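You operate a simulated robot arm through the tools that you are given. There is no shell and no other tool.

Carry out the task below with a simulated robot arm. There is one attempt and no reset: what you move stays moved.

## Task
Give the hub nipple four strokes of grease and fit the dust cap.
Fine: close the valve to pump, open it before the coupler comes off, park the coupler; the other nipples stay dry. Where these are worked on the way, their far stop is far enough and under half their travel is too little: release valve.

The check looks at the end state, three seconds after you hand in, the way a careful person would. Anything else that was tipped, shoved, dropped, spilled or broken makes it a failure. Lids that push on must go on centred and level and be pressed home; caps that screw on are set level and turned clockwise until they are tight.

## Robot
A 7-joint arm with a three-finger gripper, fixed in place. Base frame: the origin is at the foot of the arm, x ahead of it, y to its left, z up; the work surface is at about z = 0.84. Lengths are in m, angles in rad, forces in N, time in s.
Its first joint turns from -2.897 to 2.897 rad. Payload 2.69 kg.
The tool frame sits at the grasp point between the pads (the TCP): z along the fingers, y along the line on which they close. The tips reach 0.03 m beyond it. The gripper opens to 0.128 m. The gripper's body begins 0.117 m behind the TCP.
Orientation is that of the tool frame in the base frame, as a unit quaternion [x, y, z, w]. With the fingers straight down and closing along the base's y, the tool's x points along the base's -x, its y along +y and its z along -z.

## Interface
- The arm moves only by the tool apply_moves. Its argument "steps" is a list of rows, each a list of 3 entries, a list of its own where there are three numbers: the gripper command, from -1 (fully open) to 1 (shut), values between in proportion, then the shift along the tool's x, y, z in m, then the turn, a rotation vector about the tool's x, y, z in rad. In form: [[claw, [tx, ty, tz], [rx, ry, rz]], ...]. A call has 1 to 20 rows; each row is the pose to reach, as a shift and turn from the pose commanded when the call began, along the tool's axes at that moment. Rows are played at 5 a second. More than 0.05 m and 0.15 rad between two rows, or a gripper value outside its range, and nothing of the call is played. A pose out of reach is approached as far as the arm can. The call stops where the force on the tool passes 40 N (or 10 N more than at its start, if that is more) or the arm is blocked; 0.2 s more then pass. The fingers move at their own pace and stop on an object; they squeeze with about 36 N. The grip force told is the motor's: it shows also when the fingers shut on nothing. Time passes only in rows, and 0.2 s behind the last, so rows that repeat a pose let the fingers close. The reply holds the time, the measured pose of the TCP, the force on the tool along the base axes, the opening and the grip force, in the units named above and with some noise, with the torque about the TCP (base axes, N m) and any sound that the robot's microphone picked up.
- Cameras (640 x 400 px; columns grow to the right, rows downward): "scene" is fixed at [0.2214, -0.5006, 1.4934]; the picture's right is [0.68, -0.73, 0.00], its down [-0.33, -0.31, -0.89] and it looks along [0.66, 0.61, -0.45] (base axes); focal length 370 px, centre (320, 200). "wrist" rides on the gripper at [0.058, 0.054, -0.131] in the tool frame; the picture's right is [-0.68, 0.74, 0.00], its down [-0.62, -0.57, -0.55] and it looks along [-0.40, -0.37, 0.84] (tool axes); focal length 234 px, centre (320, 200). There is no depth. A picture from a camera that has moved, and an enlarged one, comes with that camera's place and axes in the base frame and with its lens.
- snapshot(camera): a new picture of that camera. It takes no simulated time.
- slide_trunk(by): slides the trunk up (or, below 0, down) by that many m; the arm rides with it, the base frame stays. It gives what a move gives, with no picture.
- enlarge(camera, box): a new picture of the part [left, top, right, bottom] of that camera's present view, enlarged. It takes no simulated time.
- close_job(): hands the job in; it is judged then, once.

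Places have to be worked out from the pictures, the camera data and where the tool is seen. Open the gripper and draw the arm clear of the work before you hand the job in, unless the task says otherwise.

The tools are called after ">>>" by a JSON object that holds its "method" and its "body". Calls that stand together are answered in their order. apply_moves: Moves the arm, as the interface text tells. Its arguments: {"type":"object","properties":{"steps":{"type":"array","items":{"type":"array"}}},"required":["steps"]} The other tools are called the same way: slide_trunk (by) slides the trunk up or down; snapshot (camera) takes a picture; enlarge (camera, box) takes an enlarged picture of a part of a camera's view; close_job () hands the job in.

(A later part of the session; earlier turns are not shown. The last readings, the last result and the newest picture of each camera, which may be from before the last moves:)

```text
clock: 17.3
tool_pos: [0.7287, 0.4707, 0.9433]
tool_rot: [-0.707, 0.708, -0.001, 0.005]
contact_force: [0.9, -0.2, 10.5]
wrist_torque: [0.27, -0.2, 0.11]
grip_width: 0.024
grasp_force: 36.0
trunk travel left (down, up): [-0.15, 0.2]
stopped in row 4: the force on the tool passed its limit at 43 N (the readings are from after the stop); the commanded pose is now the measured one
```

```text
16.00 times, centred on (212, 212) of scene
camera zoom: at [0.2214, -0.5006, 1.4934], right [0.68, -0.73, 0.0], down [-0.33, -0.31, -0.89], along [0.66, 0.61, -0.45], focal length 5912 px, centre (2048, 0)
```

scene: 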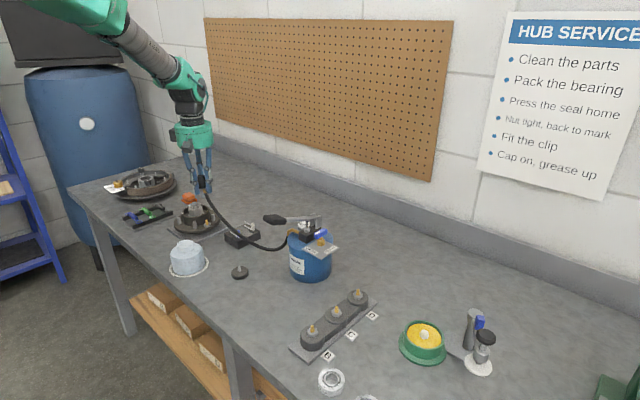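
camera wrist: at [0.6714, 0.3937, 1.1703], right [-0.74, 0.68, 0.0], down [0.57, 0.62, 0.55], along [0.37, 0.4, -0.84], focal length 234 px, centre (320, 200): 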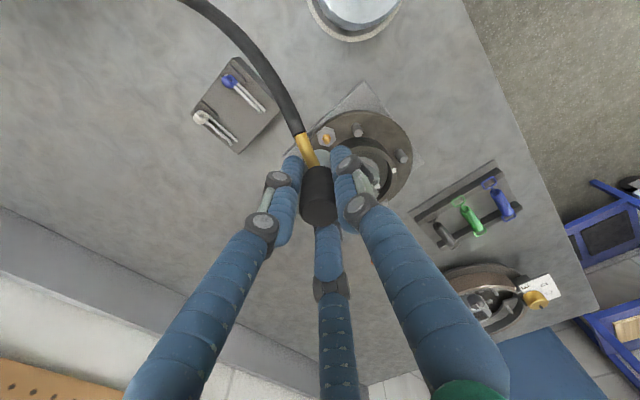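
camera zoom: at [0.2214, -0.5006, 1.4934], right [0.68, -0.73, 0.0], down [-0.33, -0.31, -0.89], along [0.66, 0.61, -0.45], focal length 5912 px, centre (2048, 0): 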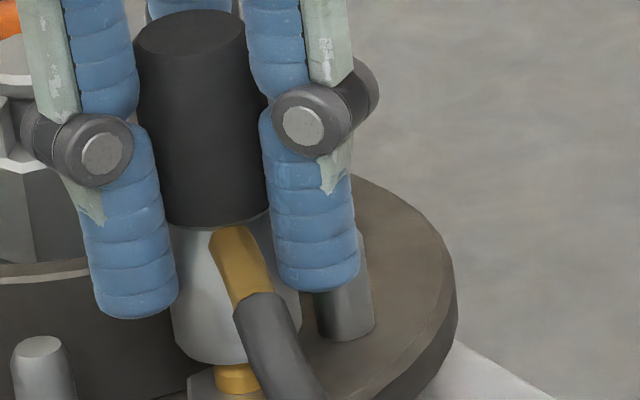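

The push stopped at 43 N with the tool at z=0.943; the torque suggests contact off to the (+x,+y) side, perhaps a finger on the hub collar. I inspect before doing anything more.

>>> {"method": "snapshot", "body": {"camera": "wrist"}}

>>> {"method": "enlarge", "body": {"camera": "scene", "box": [176, 180, 240, 235]}}

>>> {"method": "enlarge", "body": {"camera": "wrist", "box": [280, 90, 400, 200]}}

```text
taken
camera wrist: at [0.6761, 0.411, 1.0738], right [-0.74, 0.68, 0.0], down [0.56, 0.61, 0.56], along [0.38, 0.41, -0.83], focal length 234 px, centre (320, 200)
```

wrist: 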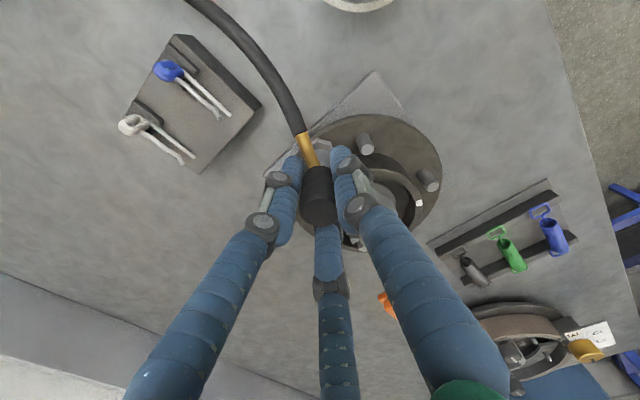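

```text
7.27 times, centred on (208, 208) of scene
camera zoom: at [0.2214, -0.5006, 1.4934], right [0.68, -0.73, 0.0], down [-0.33, -0.31, -0.89], along [0.66, 0.61, -0.45], focal length 2687 px, centre (1134, 146)
```

zoom: 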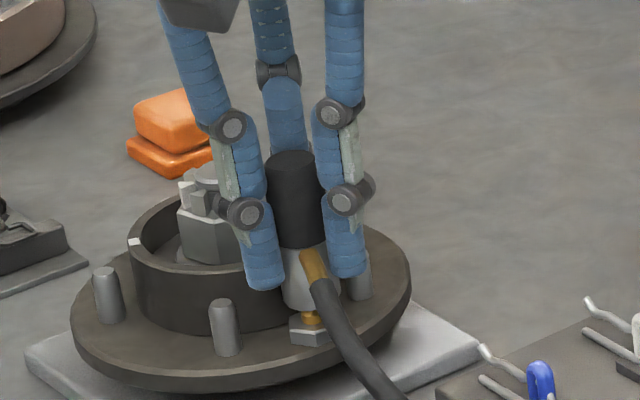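

```text
3.64 times, centred on (340, 145) of wrist
camera zoom: at [0.6761, 0.411, 1.0738], right [-0.74, 0.68, 0.0], down [0.56, 0.61, 0.56], along [0.38, 0.41, -0.83], focal length 852 px, centre (247, 400)
```

zoom: 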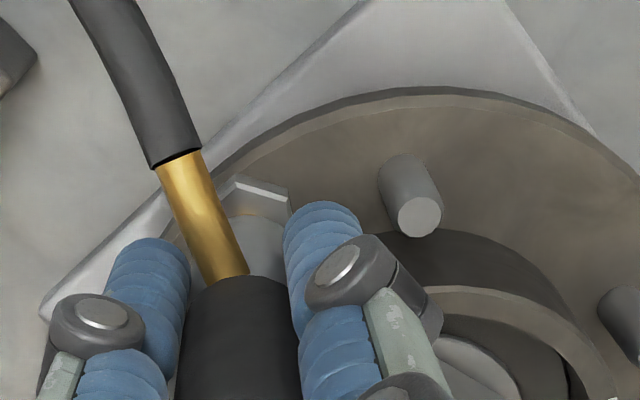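

The torque corresponds to an upward push ~30 mm from the TCP at the 60° direction — exactly where the hand's back finger sits over the hub collar rim, so the finger tip, not the nozzle, hit the collar. I'll unload, straighten, then slide the grip ~15 mm higher on the coupler while keeping it caged on the nipple.

>>> {"method": "apply_moves", "body": {"steps": [[1, [0.0013, 0, -0.001], [-0.0042, 0.0028, -0.0007]], [1, [0.0026, 0, -0.001], [-0.0085, 0.0057, -0.0014]], [1, [0.0026, 0, -0.001], [-0.0085, 0.0057, -0.0014]]]}}

>>> {"method": "enlarge", "body": {"camera": "scene", "box": [188, 190, 228, 225]}}

```text
clock: 18.1
tool_pos: [0.7293, 0.4681, 0.9446]
tool_rot: [0.708, -0.707, -0.001, 0.001]
contact_force: [1.2, 8.8, 18.0]
wrist_torque: [0.74, -0.33, 0.09]
grip_width: 0.0244
grasp_force: 35.8
trunk travel left (down, up): [-0.15, 0.2]
```

```text
11.43 times, centred on (208, 208) of scene
camera zoom: at [0.2214, -0.5006, 1.4934], right [0.68, -0.73, 0.0], down [-0.33, -0.31, -0.89], along [0.66, 0.61, -0.45], focal length 4223 px, centre (1600, 114)
```

zoom: 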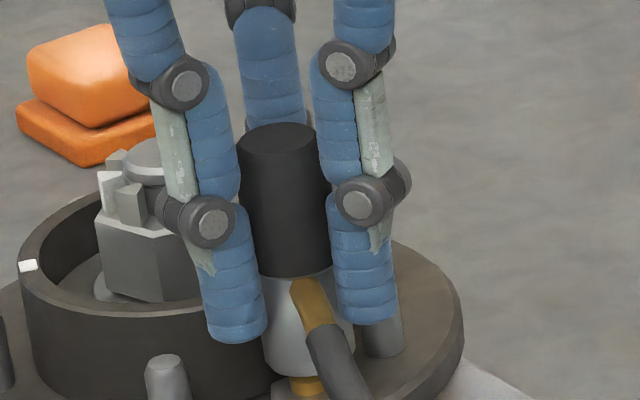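

Shifting back to -y made the nipple push the nozzle back (+8.8 N), so the nozzle is engaged laterally and the true centre is nearer y=0.4705. I return there and ease up a little to read the unloaded state.

>>> {"method": "apply_moves", "body": {"steps": [[1, [-0.0013, 0, 0], [0, 0, 0]], [1, [-0.0026, 0, -0.001], [0, 0, 0]], [1, [-0.0026, 0, -0.001], [0, 0, 0]]]}}

```text
clock: 18.9
tool_pos: [0.7284, 0.4685, 0.9446]
tool_rot: [0.708, -0.706, 0.0, 0.003]
contact_force: [5.6, -8.3, 21.6]
wrist_torque: [0.26, -0.47, -0.33]
grip_width: 0.0244
grasp_force: 35.9
trunk travel left (down, up): [-0.15, 0.2]
```

Readings are changing in odd ways, so I hold still for a moment to let things settle and read again.

>>> {"method": "apply_moves", "body": {"steps": [[1, [0, 0, 0], [0, 0, 0]], [1, [0, 0, 0], [0, 0, 0]], [1, [0, 0, 0], [0, 0, 0]], [1, [0, 0, 0], [0, 0, 0]], [1, [0, 0, 0], [0, 0, 0]]]}}

>>> {"method": "enlarge", "body": {"camera": "scene", "box": [188, 190, 228, 225]}}

>>> {"method": "enlarge", "body": {"camera": "wrist", "box": [280, 110, 380, 180]}}

```text
clock: 20.1
tool_pos: [0.7295, 0.4689, 0.9447]
tool_rot: [0.707, -0.707, 0.0, 0.002]
contact_force: [3.1, -8.7, 18.9]
wrist_torque: [0.22, -0.39, -0.2]
grip_width: 0.0242
grasp_force: 36.0
trunk travel left (down, up): [-0.15, 0.2]
```

```text
11.43 times, centred on (208, 208) of scene
camera zoom: at [0.2214, -0.5006, 1.4934], right [0.68, -0.73, 0.0], down [-0.33, -0.31, -0.89], along [0.66, 0.61, -0.45], focal length 4223 px, centre (1600, 114)
```

zoom: 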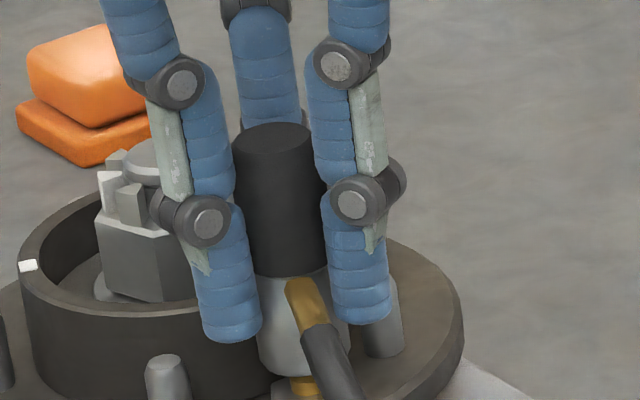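

```text
5.71 times, centred on (330, 145) of wrist
camera zoom: at [0.6768, 0.4112, 1.0752], right [-0.74, 0.68, 0.0], down [0.57, 0.62, 0.54], along [0.37, 0.4, -0.84], focal length 1338 px, centre (263, 514)
```

zoom: 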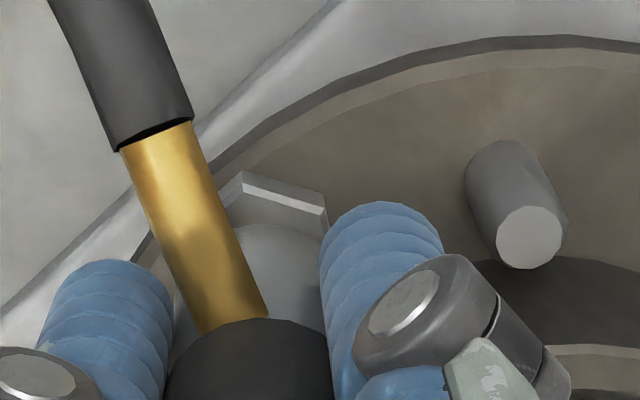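

The nozzle is captured with centre near y≈0.4687 and the hand is still pressing ~19 N. I center y by -1.3 mm and raise 3 mm to unload.

>>> {"method": "apply_moves", "body": {"steps": [[1, [0.0013, 0, -0.001], [0, 0, 0]], [1, [0.0013, 0, -0.003], [0, 0, 0]], [1, [0.0013, 0, -0.003], [0, 0, 0]]]}}

```text
clock: 20.9
tool_pos: [0.7291, 0.4679, 0.9446]
tool_rot: [0.707, -0.707, -0.001, 0.005]
contact_force: [0.0, 0.5, -2.5]
wrist_torque: [0.0, -0.01, -0.01]
grip_width: 0.0242
grasp_force: 36.2
trunk travel left (down, up): [-0.15, 0.2]
```

Unloaded now. I lift 2 mm as a latch test.

>>> {"method": "apply_moves", "body": {"steps": [[1, [0, 0, -0.001], [0, 0, 0]], [1, [0, 0, -0.002], [0, 0, 0]], [1, [0, 0, -0.002], [0, 0, 0]]]}}

>>> {"method": "enlarge", "body": {"camera": "scene", "box": [188, 190, 228, 225]}}

```text
clock: 21.7
tool_pos: [0.7288, 0.4694, 0.947]
tool_rot: [0.707, -0.707, 0.0, 0.003]
contact_force: [-0.6, -0.6, -0.9]
wrist_torque: [0.02, -0.03, 0.03]
grip_width: 0.0244
grasp_force: 36.2
trunk travel left (down, up): [-0.15, 0.2]
```

```text
11.43 times, centred on (208, 208) of scene
camera zoom: at [0.2214, -0.5006, 1.4934], right [0.68, -0.73, 0.0], down [-0.33, -0.31, -0.89], along [0.66, 0.61, -0.45], focal length 4223 px, centre (1600, 114)
```

zoom: 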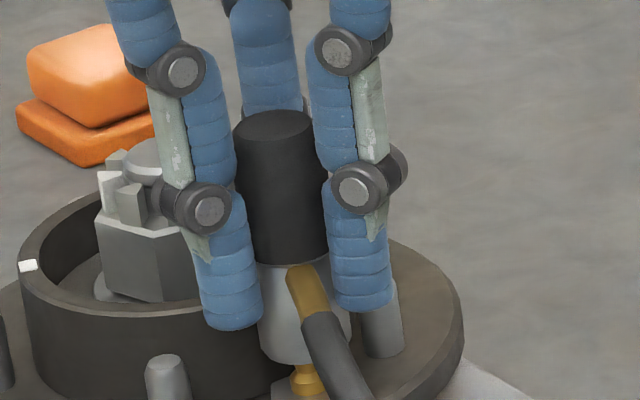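

No latch yet, confirming the back finger on the collar rim was what stopped it. I set the coupler back down on the nipple, loosen the fingers a few mm as a cage, slide up 15 mm and regrip near the coupler's top.

>>> {"method": "apply_moves", "body": {"steps": [[1, [0, 0, 0.002], [0, 0, 0]], [1, [0, 0, 0.002], [0, 0, 0]], [0.56, [0, 0, 0.002], [0, 0, 0]], [0.56, [0, 0, 0.002], [0, 0, 0]], [0.56, [0, 0, -0.003], [0, 0, 0]], [0.56, [0, 0, -0.008], [0, 0, 0]], [0.56, [0, 0, -0.013], [0, 0, 0]], [0.56, [0, 0, -0.013], [0, 0, 0]]]}}

>>> {"method": "enlarge", "body": {"camera": "scene", "box": [188, 190, 228, 225]}}

>>> {"method": "enlarge", "body": {"camera": "wrist", "box": [270, 110, 370, 230]}}

```text
clock: 23.5
tool_pos: [0.7285, 0.4678, 0.9611]
tool_rot: [0.707, -0.707, 0.0, 0.004]
contact_force: [-0.7, 0.1, 0.7]
wrist_torque: [0.04, -0.01, 0.03]
grip_width: 0.028
grasp_force: 0.1
trunk travel left (down, up): [-0.15, 0.2]
```

```text
11.43 times, centred on (208, 208) of scene
camera zoom: at [0.2214, -0.5006, 1.4934], right [0.68, -0.73, 0.0], down [-0.33, -0.31, -0.89], along [0.66, 0.61, -0.45], focal length 4223 px, centre (1600, 114)
```

zoom: 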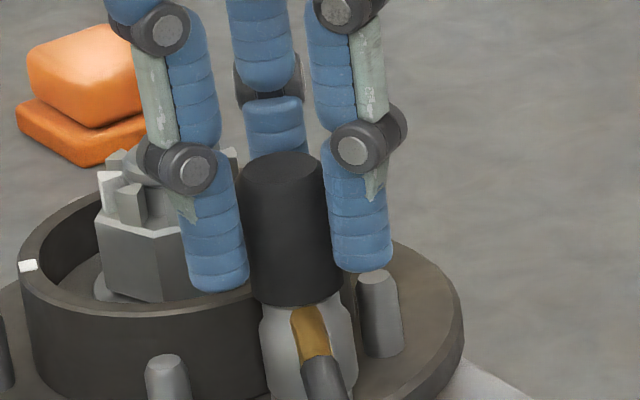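

```text
3.33 times, centred on (320, 170) of wrist
camera zoom: at [0.6769, 0.4103, 1.0925], right [-0.74, 0.68, 0.0], down [0.57, 0.62, 0.54], along [0.37, 0.4, -0.84], focal length 781 px, centre (320, 300)
```

zoom: 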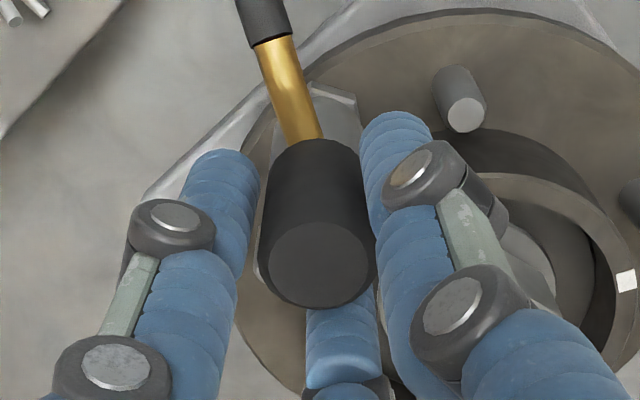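

When loosened, the coupler dropped ~14 mm down over the nipple on its own and now sits upright near the hex. I lower the open cage a little, grip near its top and press down gently to make sure it is home.

>>> {"method": "apply_moves", "body": {"steps": [[0.56, [0, 0, 0.005], [0, 0, 0]], [0.56, [0, 0, 0.005], [0, 0, 0]], [1, [0, 0, 0.005], [0, 0, 0]], [1, [0, 0, 0.005], [0, 0, 0]], [1, [0, 0, 0.005], [0, 0, 0]]]}}

>>> {"method": "enlarge", "body": {"camera": "scene", "box": [188, 195, 228, 230]}}

```text
clock: 24.7
tool_pos: [0.7279, 0.4674, 0.9565]
tool_rot: [0.708, -0.706, -0.001, 0.004]
contact_force: [1.1, 1.3, 0.0]
wrist_torque: [0.03, -0.04, 0.01]
grip_width: 0.0237
grasp_force: 36.3
trunk travel left (down, up): [-0.15, 0.2]
```

```text
11.43 times, centred on (208, 212) of scene
camera zoom: at [0.2214, -0.5006, 1.4934], right [0.68, -0.73, 0.0], down [-0.33, -0.31, -0.89], along [0.66, 0.61, -0.45], focal length 4223 px, centre (1600, 57)
```

zoom: 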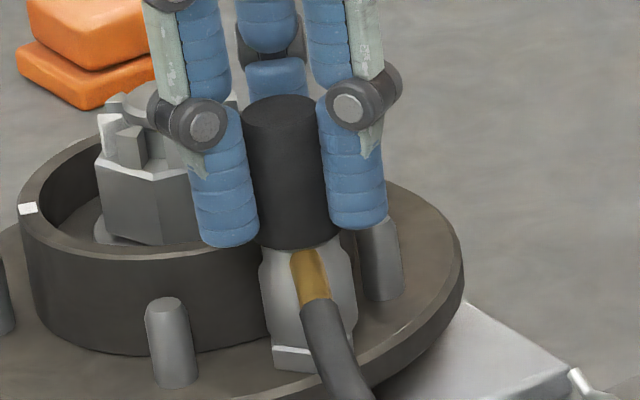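

The nozzle now sits right on the nipple's hex. I press down a few mm with the force limit as guard.

>>> {"method": "apply_moves", "body": {"steps": [[1, [0, 0, 0.002], [0, 0, 0]], [1, [0, 0, 0.004], [0, 0, 0]], [1, [0, 0, 0.005], [0, 0, 0]], [1, [0, 0, 0.005], [0, 0, 0]]]}}

>>> {"method": "enlarge", "body": {"camera": "scene", "box": [188, 195, 228, 230]}}

```text
clock: 25.8
tool_pos: [0.7308, 0.4687, 0.9575]
tool_rot: [0.708, -0.706, 0.0, -0.001]
contact_force: [-6.2, -4.2, 13.2]
wrist_torque: [-0.12, 0.34, -0.04]
grip_width: 0.0236
grasp_force: 36.4
trunk travel left (down, up): [-0.15, 0.2]
stopped in row 4: the force on the tool passed its limit at 40 N (the readings are from after the stop); the commanded pose is now the measured one
```

```text
11.43 times, centred on (208, 212) of scene
camera zoom: at [0.2214, -0.5006, 1.4934], right [0.68, -0.73, 0.0], down [-0.33, -0.31, -0.89], along [0.66, 0.61, -0.45], focal length 4223 px, centre (1600, 57)
```

zoom: 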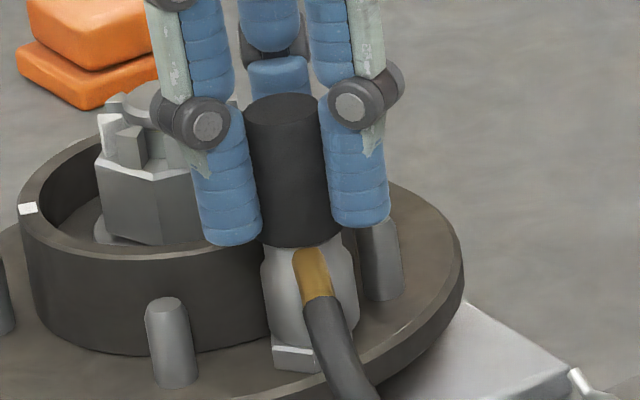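

It withstood 40 N with no further travel: it is home. I open just slightly, lift straight off the coupler, and check that it stays on.

>>> {"method": "apply_moves", "body": {"steps": [[1, [0, 0, -0.002], [0, 0, 0]], [0.5, [0, 0, -0.002], [0, 0, 0]], [0.5, [0, 0, -0.002], [0, 0, 0]], [0.5, [0, 0, -0.012], [0, 0, 0]], [0.5, [0, 0, -0.024], [0, 0, 0]], [0.5, [0, 0, -0.04], [0, 0, 0]], [0.4, [0, 0, -0.07], [0, 0, 0]], [0, [0, 0, -0.11], [0, 0, 0]], [0, [0, 0, -0.11], [0, 0, 0]]]}}

>>> {"method": "enlarge", "body": {"camera": "scene", "box": [168, 170, 258, 250]}}

>>> {"method": "snapshot", "body": {"camera": "wrist"}}

```text
clock: 27.8
tool_pos: [0.73, 0.4692, 1.0657]
tool_rot: [0.707, -0.707, 0.001, 0.001]
contact_force: [0.3, 0.5, 0.9]
wrist_torque: [0.03, -0.05, 0.02]
grip_width: 0.0641
grasp_force: 0.1
trunk travel left (down, up): [-0.15, 0.2]
```

```text
5.00 times, centred on (213, 210) of scene
camera zoom: at [0.2214, -0.5006, 1.4934], right [0.68, -0.73, 0.0], down [-0.33, -0.31, -0.89], along [0.66, 0.61, -0.45], focal length 1848 px, centre (855, 150)
```

zoom: 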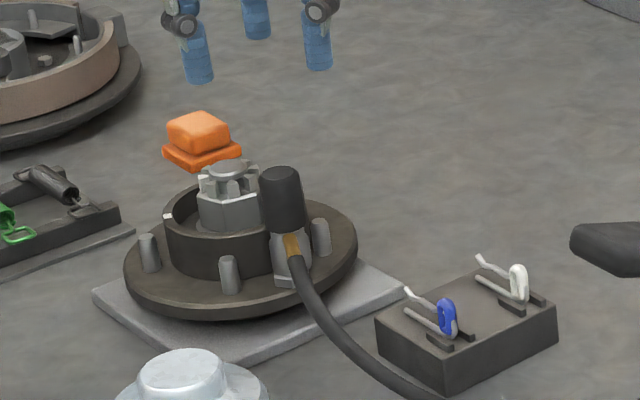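

```text
taken
camera wrist: at [0.678, 0.4112, 1.1951], right [-0.74, 0.68, 0.0], down [0.57, 0.62, 0.55], along [0.37, 0.4, -0.84], focal length 234 px, centre (320, 200)
```

wrist: 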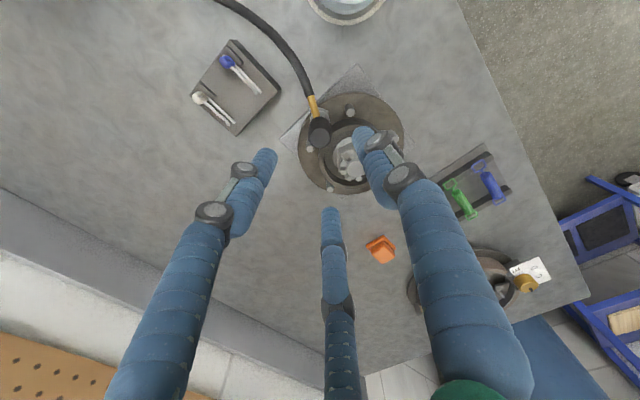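

The coupler stays seated on the hub nipple. Now I travel high over to the pump to look at the valve and lever.

>>> {"method": "apply_moves", "body": {"steps": [[-0.5, [0.01, 0, -0.04], [0, 0, 0]], [-1, [0.03, -0.003, -0.08], [0, 0, 0]], [-1, [0.06, -0.008, -0.11], [0, 0, 0]], [-1, [0.1, -0.014, -0.134], [0, 0, 0]], [-1, [0.145, -0.02, -0.134], [0, 0, 0]], [-1, [0.19, -0.027, -0.134], [0, 0, 0]], [-1, [0.235, -0.034, -0.134], [0, 0, 0]], [-1, [0.28, -0.04, -0.134], [0, 0, 0]], [-1, [0.325, -0.046, -0.134], [0, 0, 0]], [-1, [0.37, -0.052, -0.134], [0, 0, 0]], [-1, [0.41, -0.057, -0.134], [0, 0, 0]], [-1, [0.429, -0.06, -0.134], [0, 0, 0]], [-1, [0.429, -0.06, -0.12], [0, 0, 0]], [-1, [0.429, -0.06, -0.12], [0, 0, 0]]]}}

>>> {"method": "snapshot", "body": {"camera": "wrist"}}

>>> {"method": "snapshot", "body": {"camera": "scene"}}

```text
clock: 30.8
tool_pos: [0.7919, 0.041, 1.1849]
tool_rot: [0.708, -0.707, 0.001, 0.001]
contact_force: [0.3, 0.3, -0.4]
wrist_torque: [-0.01, 0.05, 0.0]
grip_width: 0.1282
grasp_force: 0.1
trunk travel left (down, up): [-0.15, 0.2]
```

```text
taken
camera wrist: at [0.7392, -0.0179, 1.3153], right [-0.74, 0.68, 0.0], down [0.57, 0.62, 0.55], along [0.37, 0.4, -0.84], focal length 234 px, centre (320, 200)
```

wrist: 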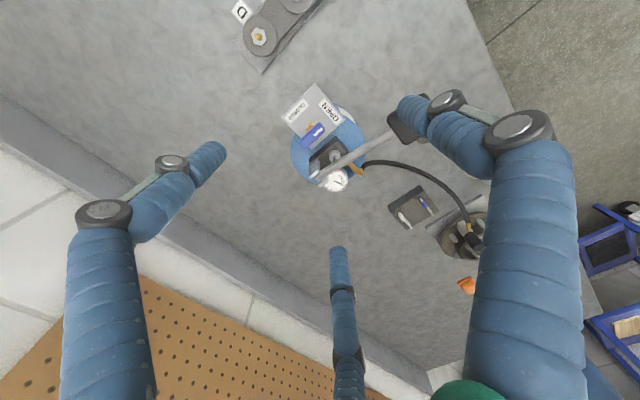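

```text
taken
```

scene: 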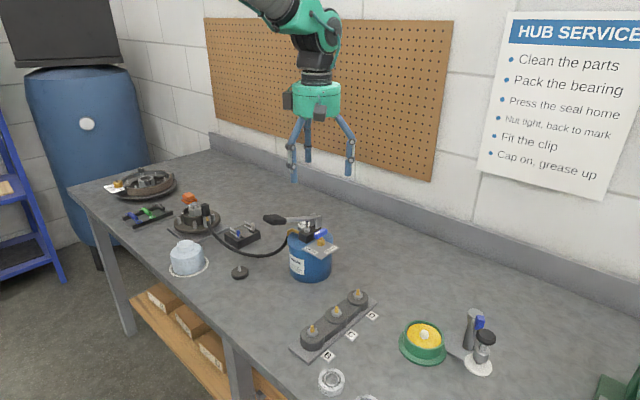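

I zoom on the pump head to read the valve handle's pointer and its geometry.

>>> {"method": "enlarge", "body": {"camera": "wrist", "box": [280, 75, 440, 200]}}

>>> {"method": "enlarge", "body": {"camera": "scene", "box": [260, 200, 350, 260]}}

>>> {"method": "enlarge", "body": {"camera": "wrist", "box": [285, 85, 355, 150]}}

```text
3.20 times, centred on (360, 138) of wrist
camera zoom: at [0.7392, -0.0179, 1.3153], right [-0.74, 0.68, 0.0], down [0.57, 0.62, 0.55], along [0.37, 0.4, -0.84], focal length 749 px, centre (192, 400)
```

zoom: 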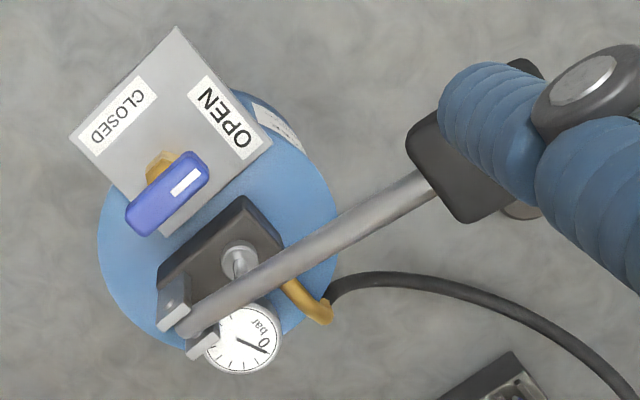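

```text
6.67 times, centred on (305, 230) of scene
camera zoom: at [0.2214, -0.5006, 1.4934], right [0.68, -0.73, 0.0], down [-0.33, -0.31, -0.89], along [0.66, 0.61, -0.45], focal length 2463 px, centre (420, 0)
```

zoom: 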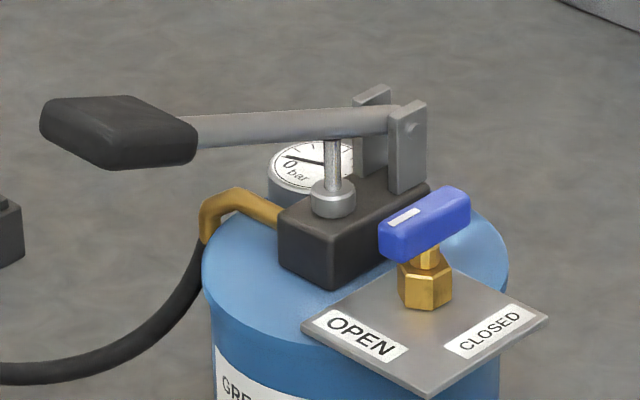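

```text
6.15 times, centred on (320, 118) of wrist
camera zoom: at [0.7392, -0.0179, 1.3153], right [-0.74, 0.68, 0.0], down [0.57, 0.62, 0.55], along [0.37, 0.4, -0.84], focal length 1441 px, centre (320, 708)
```

zoom: 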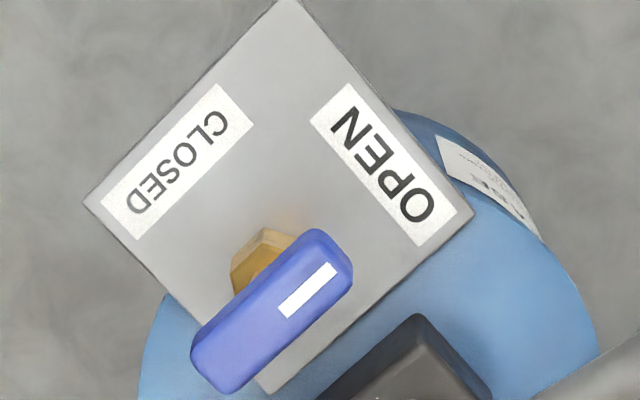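

The handle's white pointer is toward OPEN (-x side); CLOSED is the -y side, so closing is +90° counter-clockwise seen from above. Valve axis ≈ (0.8175, 0.0495), handle top ≈ 0.99, handle bar along x. I rotate the wrist back (+90° tool z) so the fingers close along y, narrow the opening and come above it.

>>> {"method": "apply_moves", "body": {"steps": [[-0.5, [0, 0, 0.01], [0, 0, 0.13]], [0, [0, -0.003, 0.02], [0, 0, 0.26]], [0.3, [-0.001, -0.006, 0.03], [0, 0, 0.39]], [0.5, [-0.002, -0.01, 0.04], [0, 0, 0.52]], [0.5, [-0.003, -0.014, 0.05], [0, 0, 0.65]], [0.5, [-0.004, -0.018, 0.06], [0, 0, 0.78]], [0.5, [-0.005, -0.022, 0.07], [0, 0, 0.91]], [0.5, [-0.0065, -0.0256, 0.08], [0, 0, 1.04]], [0.5, [-0.0065, -0.0256, 0.09], [0, 0, 1.17]], [0.5, [-0.0065, -0.0256, 0.1], [0, 0, 1.3]], [0.5, [-0.0065, -0.0256, 0.11], [0, 0, 1.43]], [0.5, [-0.0065, -0.0256, 0.115], [0, 0, 1.5708]], [0.5, [-0.0065, -0.0256, 0.115], [0, 0, 1.5708]]]}}

>>> {"method": "snapshot", "body": {"camera": "wrist"}}

>>> {"method": "enlarge", "body": {"camera": "scene", "box": [250, 150, 370, 250]}}

```text
clock: 33.6
tool_pos: [0.8169, 0.0465, 1.0696]
tool_rot: [0.001, 1.0, -0.001, -0.001]
contact_force: [0.4, 0.0, -1.2]
wrist_torque: [-0.01, 0.03, 0.03]
grip_width: 0.032
grasp_force: 0.0
trunk travel left (down, up): [-0.15, 0.2]
```

```text
taken
camera wrist: at [0.76, 0.1009, 1.2001], right [0.68, 0.74, 0.0], down [0.62, -0.57, 0.55], along [0.4, -0.37, -0.84], focal length 234 px, centre (320, 200)
```

wrist: 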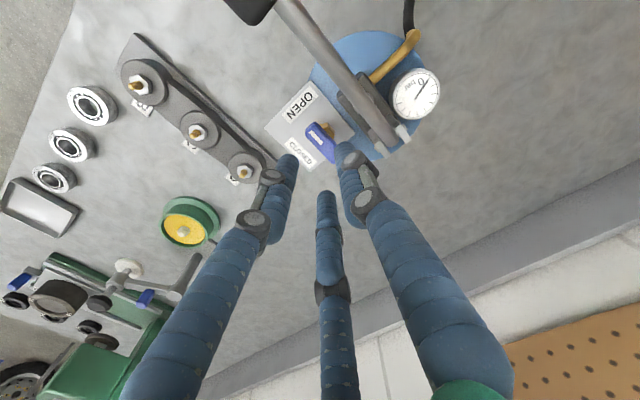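

```text
4.00 times, centred on (310, 200) of scene
camera zoom: at [0.2214, -0.5006, 1.4934], right [0.68, -0.73, 0.0], down [-0.33, -0.31, -0.89], along [0.66, 0.61, -0.45], focal length 1478 px, centre (360, 200)
```

zoom: 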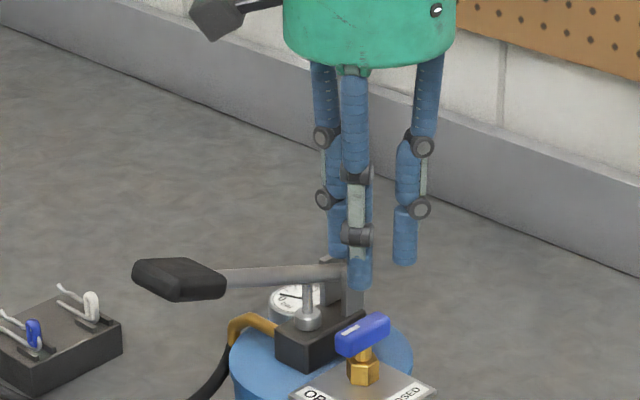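

This view has the opposite azimuth, good for triangulating. I zoom on the handle.

>>> {"method": "enlarge", "body": {"camera": "wrist", "box": [280, 100, 360, 180]}}

>>> {"method": "enlarge", "body": {"camera": "wrist", "box": [240, 0, 440, 160]}}

```text
5.00 times, centred on (320, 140) of wrist
camera zoom: at [0.76, 0.1009, 1.2001], right [0.68, 0.74, 0.0], down [0.62, -0.57, 0.55], along [0.4, -0.37, -0.84], focal length 1171 px, centre (320, 500)
```

zoom: 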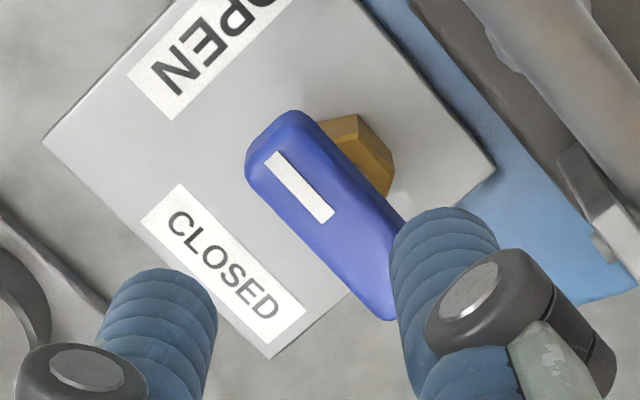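

```text
2.50 times, centred on (340, 80) of wrist
camera zoom: at [0.76, 0.1009, 1.2001], right [0.68, 0.74, 0.0], down [0.62, -0.57, 0.55], along [0.4, -0.37, -0.84], focal length 585 px, centre (270, 500)
```

zoom: 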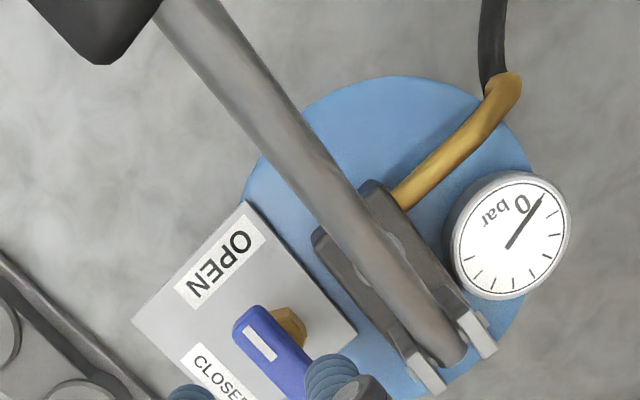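

Valve handle centre is near (0.8177, 0.050), top z ≈ 0.985, so tips should stop at about 0.968 (above the brass hex). I descend part way first and check.

>>> {"method": "apply_moves", "body": {"steps": [[0.5, [-0.0004, 0.0017, 0.015], [0, 0, 0]], [0.5, [-0.0008, 0.0035, 0.03], [0, 0, 0]], [0.5, [-0.0008, 0.0035, 0.04], [0, 0, 0]], [0.5, [-0.0008, 0.0035, 0.045], [0, 0, 0]], [0.5, [-0.0008, 0.0035, 0.045], [0, 0, 0]]]}}

>>> {"method": "enlarge", "body": {"camera": "wrist", "box": [260, 90, 380, 200]}}

>>> {"method": "enlarge", "body": {"camera": "scene", "box": [280, 180, 360, 250]}}

```text
clock: 34.8
tool_pos: [0.8179, 0.0507, 1.0248]
tool_rot: [-0.001, 1.0, -0.001, 0.0]
contact_force: [-0.7, 1.6, 5.5]
wrist_torque: [-0.02, -0.01, 0.0]
grip_width: 0.0318
grasp_force: 0.1
trunk travel left (down, up): [-0.15, 0.2]
```

```text
3.64 times, centred on (320, 145) of wrist
camera zoom: at [0.7604, 0.105, 1.1559], right [0.68, 0.74, 0.0], down [0.62, -0.56, 0.55], along [0.4, -0.37, -0.84], focal length 852 px, centre (320, 400)
```

zoom: 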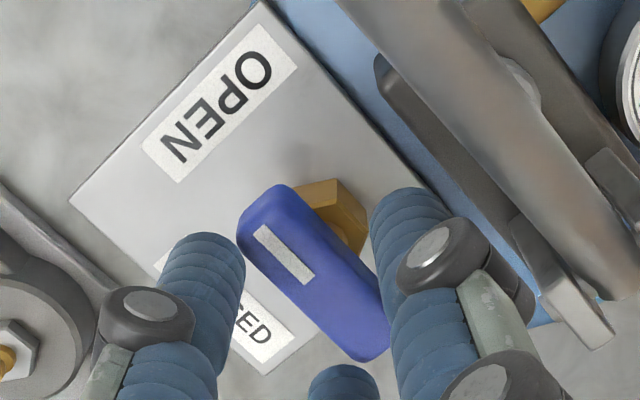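

```text
5.71 times, centred on (320, 215) of scene
camera zoom: at [0.2214, -0.5006, 1.4934], right [0.68, -0.73, 0.0], down [-0.33, -0.31, -0.89], along [0.66, 0.61, -0.45], focal length 2112 px, centre (320, 114)
```

zoom: 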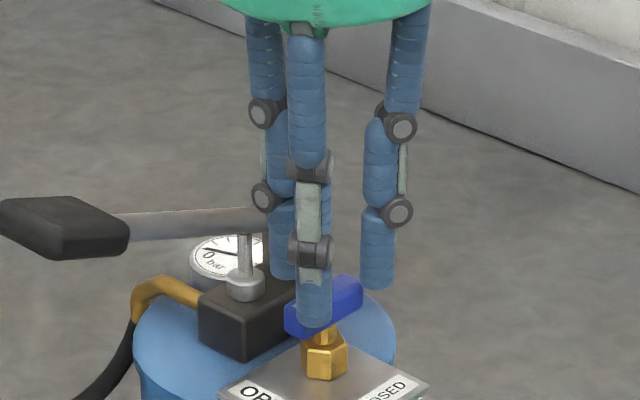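

A 5.5 N upward reading appeared; I hold still for a moment to see whether it is real contact.

>>> {"method": "apply_moves", "body": {"steps": [[0.5, [0, 0, 0], [0, 0, 0]], [0.5, [0, 0, 0], [0, 0, 0]]]}}

>>> {"method": "enlarge", "body": {"camera": "scene", "box": [302, 205, 342, 240]}}

>>> {"method": "enlarge", "body": {"camera": "wrist", "box": [290, 130, 370, 210]}}

```text
clock: 35.4
tool_pos: [0.8176, 0.0507, 1.0252]
tool_rot: [-0.001, 1.0, -0.001, 0.0]
contact_force: [1.7, 1.6, 7.7]
wrist_torque: [-0.02, -0.08, -0.01]
grip_width: 0.0321
grasp_force: 0.1
trunk travel left (down, up): [-0.15, 0.2]
```

```text
11.43 times, centred on (322, 222) of scene
camera zoom: at [0.2214, -0.5006, 1.4934], right [0.68, -0.73, 0.0], down [-0.33, -0.31, -0.89], along [0.66, 0.61, -0.45], focal length 4223 px, centre (297, -57)
```

zoom: 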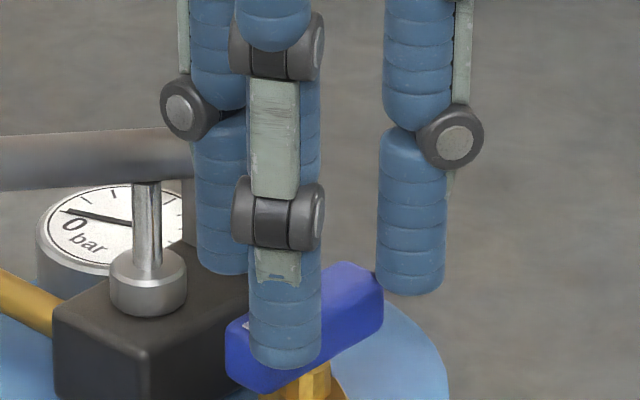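

```text
5.00 times, centred on (330, 170) of wrist
camera zoom: at [0.7604, 0.105, 1.1559], right [0.68, 0.74, 0.0], down [0.62, -0.56, 0.55], along [0.4, -0.37, -0.84], focal length 1171 px, centre (270, 350)
```

zoom: 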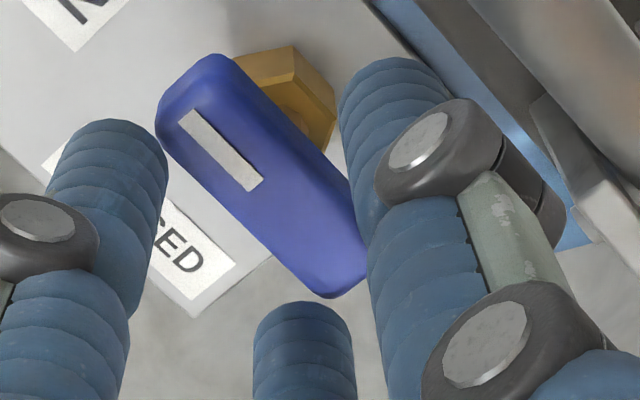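

The contact is steady and sits ~10 mm to the -y side: the two rear fingers of this three-jaw hand land on the handle's corners. I'll lift, open to 50 mm, shift 16 mm toward -y so the single finger passes on the +y side and the pair on the -y side, then close around the bar.

>>> {"method": "apply_moves", "body": {"steps": [[0.5, [0, 0, -0.01], [0, 0, 0]], [0.3, [0, -0.008, -0.015], [0, 0, 0]], [0.22, [0, -0.0165, -0.015], [0, 0, 0]], [0.22, [0, -0.0165, -0.015], [0, 0, 0]]]}}

>>> {"method": "enlarge", "body": {"camera": "wrist", "box": [250, 90, 390, 220]}}

>>> {"method": "enlarge", "body": {"camera": "scene", "box": [290, 195, 350, 245]}}

```text
clock: 36.4
tool_pos: [0.8173, 0.0327, 1.04]
tool_rot: [0.0, 1.0, -0.001, -0.001]
contact_force: [-0.1, -0.1, 0.3]
wrist_torque: [-0.01, 0.0, 0.04]
grip_width: 0.0501
grasp_force: 0.0
trunk travel left (down, up): [-0.15, 0.2]
```

```text
3.08 times, centred on (320, 155) of wrist
camera zoom: at [0.7603, 0.0877, 1.1699], right [0.68, 0.74, 0.0], down [0.62, -0.56, 0.55], along [0.4, -0.37, -0.84], focal length 720 px, centre (320, 338)
```

zoom: 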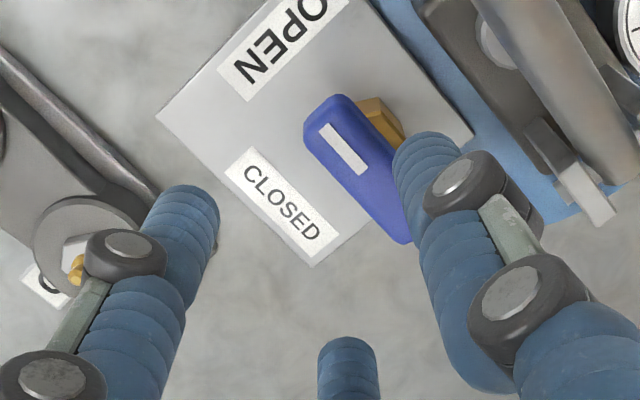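

```text
8.00 times, centred on (320, 220) of scene
camera zoom: at [0.2214, -0.5006, 1.4934], right [0.68, -0.73, 0.0], down [-0.33, -0.31, -0.89], along [0.66, 0.61, -0.45], focal length 2956 px, centre (320, 40)
```

zoom: 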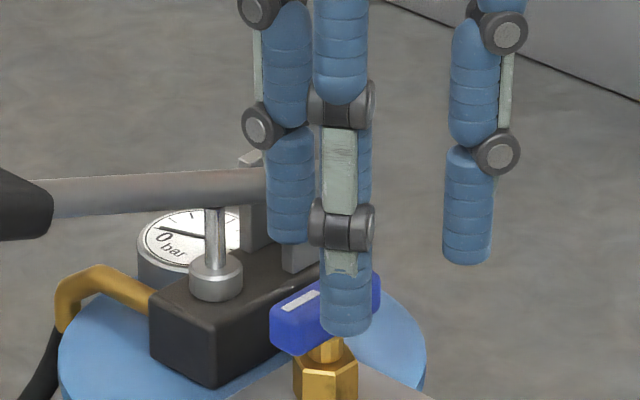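

Finger A would pass very close to the handle's +y face, so I shift +3.5 mm in y, then descend to tips at z≈0.980.

>>> {"method": "apply_moves", "body": {"steps": [[0.22, [0, 0.0035, 0.005], [0, 0, 0]], [0.22, [0, 0.0035, 0.012], [0, 0, 0]], [0.22, [0, 0.0035, 0.02], [0, 0, 0]], [0.22, [0, 0.0035, 0.03], [0, 0, 0]], [0.22, [0, 0.0035, 0.03], [0, 0, 0]]]}}

>>> {"method": "enlarge", "body": {"camera": "scene", "box": [290, 195, 350, 245]}}

>>> {"method": "enlarge", "body": {"camera": "wrist", "box": [250, 100, 390, 230]}}

```text
clock: 37.6
tool_pos: [0.8179, 0.0367, 1.0095]
tool_rot: [-0.001, 1.0, -0.001, 0.0]
contact_force: [1.5, -0.3, 0.7]
wrist_torque: [-0.01, 0.03, 0.05]
grip_width: 0.0498
grasp_force: 0.0
trunk travel left (down, up): [-0.15, 0.2]
```

```text
8.00 times, centred on (320, 220) of scene
camera zoom: at [0.2214, -0.5006, 1.4934], right [0.68, -0.73, 0.0], down [-0.33, -0.31, -0.89], along [0.66, 0.61, -0.45], focal length 2956 px, centre (320, 40)
```

zoom: 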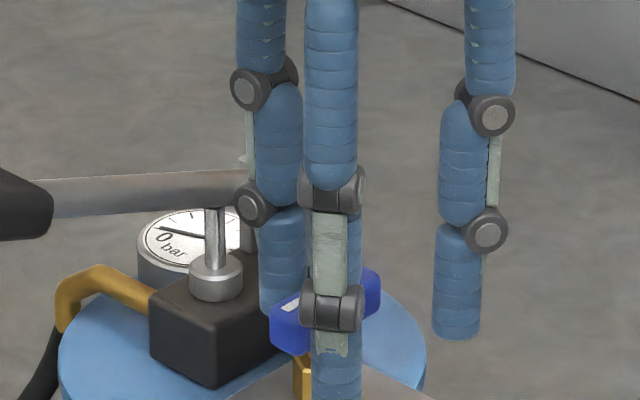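

```text
3.08 times, centred on (320, 165) of wrist
camera zoom: at [0.7602, 0.0914, 1.1401], right [0.68, 0.74, 0.0], down [0.62, -0.56, 0.55], along [0.4, -0.37, -0.84], focal length 720 px, centre (320, 308)
```

zoom: 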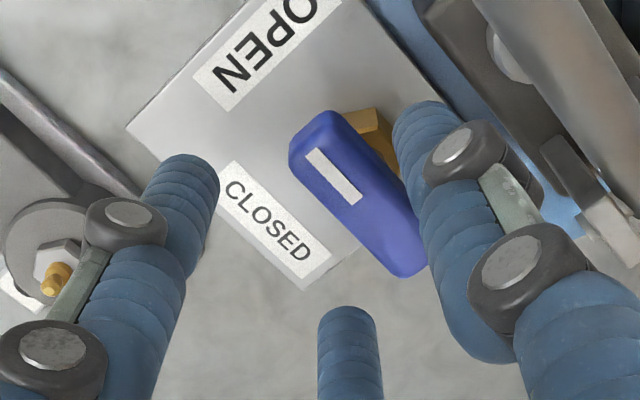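

Clear on all sides. I close progressively while following with +y so that the single finger stays at the handle's +y face.

>>> {"method": "apply_moves", "body": {"steps": [[0.3, [0, 0.0, 0], [0, 0, 0]], [0.4, [0, 0.0026, 0], [0, 0, 0]], [0.5, [0, 0.0055, 0], [0, 0, 0]], [0.56, [0, 0.0075, 0], [0, 0, 0]], [0.56, [0, 0.0075, 0], [0, 0, 0]]]}}

>>> {"method": "enlarge", "body": {"camera": "wrist", "box": [250, 100, 390, 230]}}

```text
clock: 38.8
tool_pos: [0.818, 0.0448, 1.0094]
tool_rot: [-0.001, 1.0, 0.0, -0.001]
contact_force: [0.0, 1.8, 0.2]
wrist_torque: [0.03, 0.0, 0.01]
grip_width: 0.0295
grasp_force: 0.3
trunk travel left (down, up): [-0.15, 0.2]
```

```text
3.08 times, centred on (320, 165) of wrist
camera zoom: at [0.7601, 0.099, 1.1399], right [0.68, 0.74, 0.0], down [0.62, -0.56, 0.55], along [0.4, -0.37, -0.84], focal length 720 px, centre (320, 308)
```

zoom: 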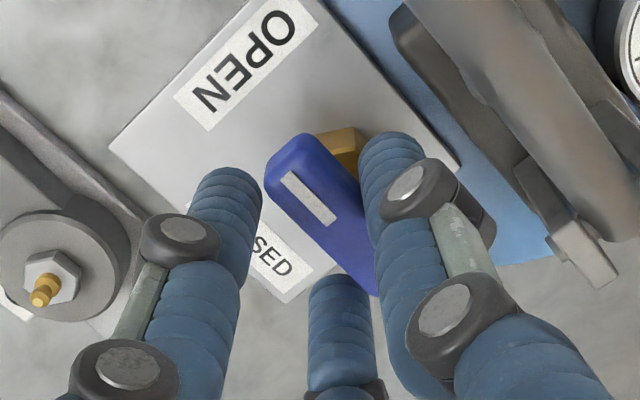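

The fingers begin touching at 29.5 mm. I close fully and read the grip.

>>> {"method": "apply_moves", "body": {"steps": [[0.7, [0, 0, 0], [0, 0, 0]], [1, [0, 0, 0], [0, 0, 0]], [1, [0, 0, 0], [0, 0, 0]]]}}

>>> {"method": "enlarge", "body": {"camera": "wrist", "box": [250, 100, 390, 230]}}

>>> {"method": "enlarge", "body": {"camera": "scene", "box": [290, 195, 350, 245]}}

```text
clock: 39.6
tool_pos: [0.8173, 0.0469, 1.0098]
tool_rot: [-0.001, 1.0, -0.001, -0.001]
contact_force: [-1.0, 23.4, -3.4]
wrist_torque: [0.67, 0.0, 0.01]
grip_width: 0.0242
grasp_force: 45.3
trunk travel left (down, up): [-0.15, 0.2]
```

```text
3.08 times, centred on (320, 165) of wrist
camera zoom: at [0.7601, 0.1009, 1.1397], right [0.68, 0.74, 0.0], down [0.62, -0.56, 0.55], along [0.4, -0.37, -0.84], focal length 720 px, centre (320, 308)
```

zoom: 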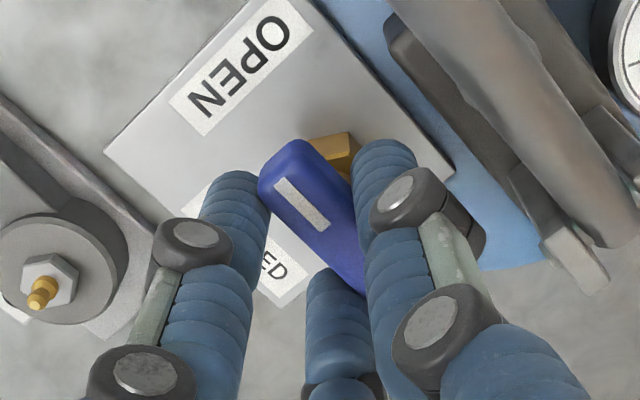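

```text
8.00 times, centred on (320, 220) of scene
camera zoom: at [0.2214, -0.5006, 1.4934], right [0.68, -0.73, 0.0], down [-0.33, -0.31, -0.89], along [0.66, 0.61, -0.45], focal length 2956 px, centre (320, 40)
```

zoom: 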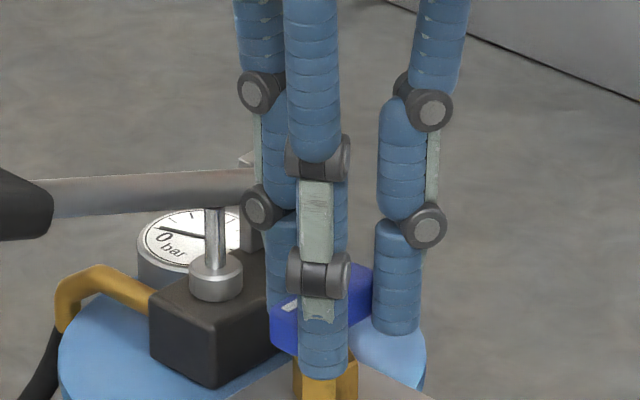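

Net +23 N in y: only the +y finger is pressing, so the bar's centre is further +y than the TCP. I move +4 mm in y to balance.

>>> {"method": "apply_moves", "body": {"steps": [[1, [0, 0.002, 0], [0, 0, 0]], [1, [0, 0.004, 0], [0, 0, 0]], [1, [0, 0.004, 0], [0, 0, 0]]]}}

```text
clock: 40.4
tool_pos: [0.8171, 0.0468, 1.0095]
tool_rot: [0.0, 1.0, -0.001, -0.002]
contact_force: [1.0, -14.9, -5.2]
wrist_torque: [-0.3, -0.2, -0.02]
grip_width: 0.0244
grasp_force: 44.6
trunk travel left (down, up): [-0.15, 0.2]
```

Both sides of the bar are gripped (24.4 mm jaw reading, balance point ~1.6 mm back). I rebalance and begin turning counter-clockwise from above about the valve axis, checking part-way.

>>> {"method": "apply_moves", "body": {"steps": [[1, [0, -0.0016, 0], [0, 0, 0]], [1, [-0.0007, -0.0016, 0], [0, 0, -0.13]], [1, [-0.0013, -0.0014, 0], [0, 0, -0.26]], [1, [-0.002, -0.0012, 0], [0, 0, -0.39]], [1, [-0.0026, -0.0009, 0], [0, 0, -0.52]], [1, [-0.0026, -0.0009, 0], [0, 0, -0.52]]]}}

>>> {"method": "enlarge", "body": {"camera": "scene", "box": [280, 195, 350, 250]}}

```text
clock: 41.8
tool_pos: [0.8205, 0.0481, 1.0081]
tool_rot: [-0.258, 0.966, 0.0, -0.001]
contact_force: [-1.1, -9.7, -7.6]
wrist_torque: [-0.05, -0.07, 0.05]
grip_width: 0.0242
grasp_force: 44.9
trunk travel left (down, up): [-0.15, 0.2]
```

```text
7.27 times, centred on (315, 222) of scene
camera zoom: at [0.2214, -0.5006, 1.4934], right [0.68, -0.73, 0.0], down [-0.33, -0.31, -0.89], along [0.66, 0.61, -0.45], focal length 2687 px, centre (356, 36)
```

zoom: 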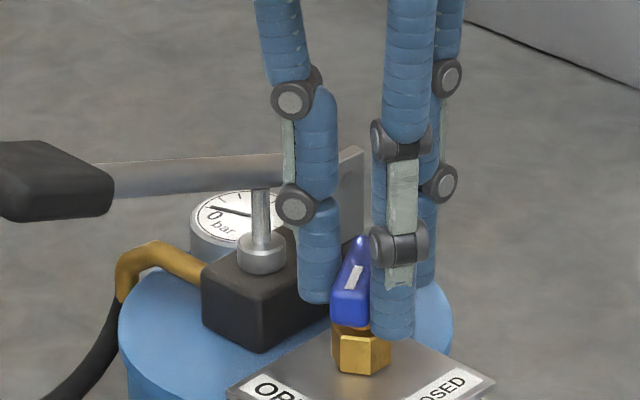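

The handle turns with the hand under little load. I continue to the full 90°.

>>> {"method": "apply_moves", "body": {"steps": [[1, [-0.0002, -0.0009, 0], [0, 0, -0.13]], [1, [-0.0008, -0.0007, 0], [0, 0, -0.26]], [1, [-0.0015, -0.0005, 0], [0, 0, -0.39]], [1, [-0.0021, -0.0002, 0], [0, 0, -0.52]], [1, [-0.0026, 0.0002, 0], [0, 0, -0.65]], [1, [-0.0032, 0.0006, 0], [0, 0, -0.78]], [1, [-0.0036, 0.0011, 0], [0, 0, -0.91]], [1, [-0.004, 0.0017, 0], [0, 0, -1.0508]], [1, [-0.004, 0.0017, 0], [0, 0, -1.0508]]]}}

>>> {"method": "enlarge", "body": {"camera": "scene", "box": [280, 195, 350, 250]}}

>>> {"method": "enlarge", "body": {"camera": "wrist", "box": [250, 90, 390, 230]}}

```text
clock: 43.8
tool_pos: [0.8233, 0.0508, 1.0105]
tool_rot: [0.708, -0.706, 0.0, 0.001]
contact_force: [-3.4, 7.6, -9.5]
wrist_torque: [-0.02, 0.09, -0.03]
grip_width: 0.0242
grasp_force: 45.2
trunk travel left (down, up): [-0.15, 0.2]
```

```text
7.27 times, centred on (315, 222) of scene
camera zoom: at [0.2214, -0.5006, 1.4934], right [0.68, -0.73, 0.0], down [-0.33, -0.31, -0.89], along [0.66, 0.61, -0.45], focal length 2687 px, centre (356, 36)
```

zoom: 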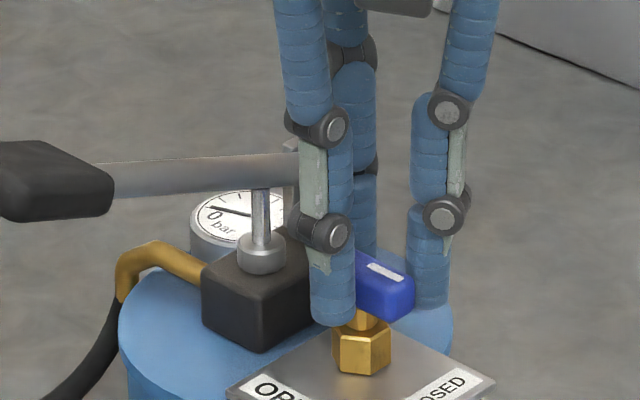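

```text
2.86 times, centred on (320, 160) of wrist
camera zoom: at [0.7706, -0.0064, 1.1398], right [-0.74, 0.67, 0.0], down [0.56, 0.62, 0.55], along [0.37, 0.4, -0.84], focal length 669 px, centre (320, 314)
```

zoom: 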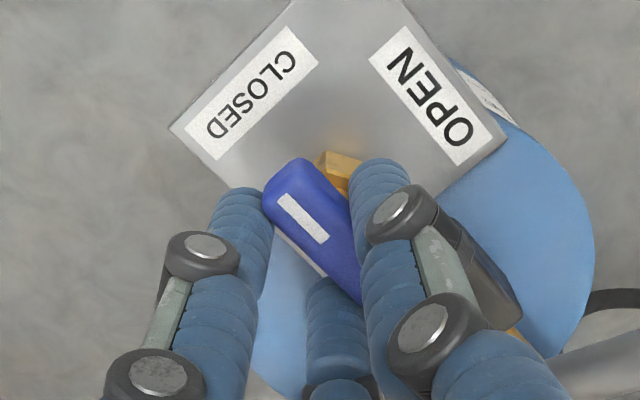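

The pointer now faces CLOSED with little torque. I turn a touch further to feel for the stop.

>>> {"method": "apply_moves", "body": {"steps": [[1, [-0.0002, 0, 0], [0, 0, -0.04]], [1, [-0.0004, 0, 0], [0, 0, -0.08]], [1, [-0.0004, 0, 0], [0, 0, -0.08]]]}}

```text
clock: 44.6
tool_pos: [0.8225, 0.0525, 1.0091]
tool_rot: [0.736, -0.677, 0.0, 0.001]
contact_force: [-5.1, 6.3, -10.1]
wrist_torque: [0.3, 0.09, -1.13]
grip_width: 0.0241
grasp_force: 45.0
trunk travel left (down, up): [-0.15, 0.2]
```

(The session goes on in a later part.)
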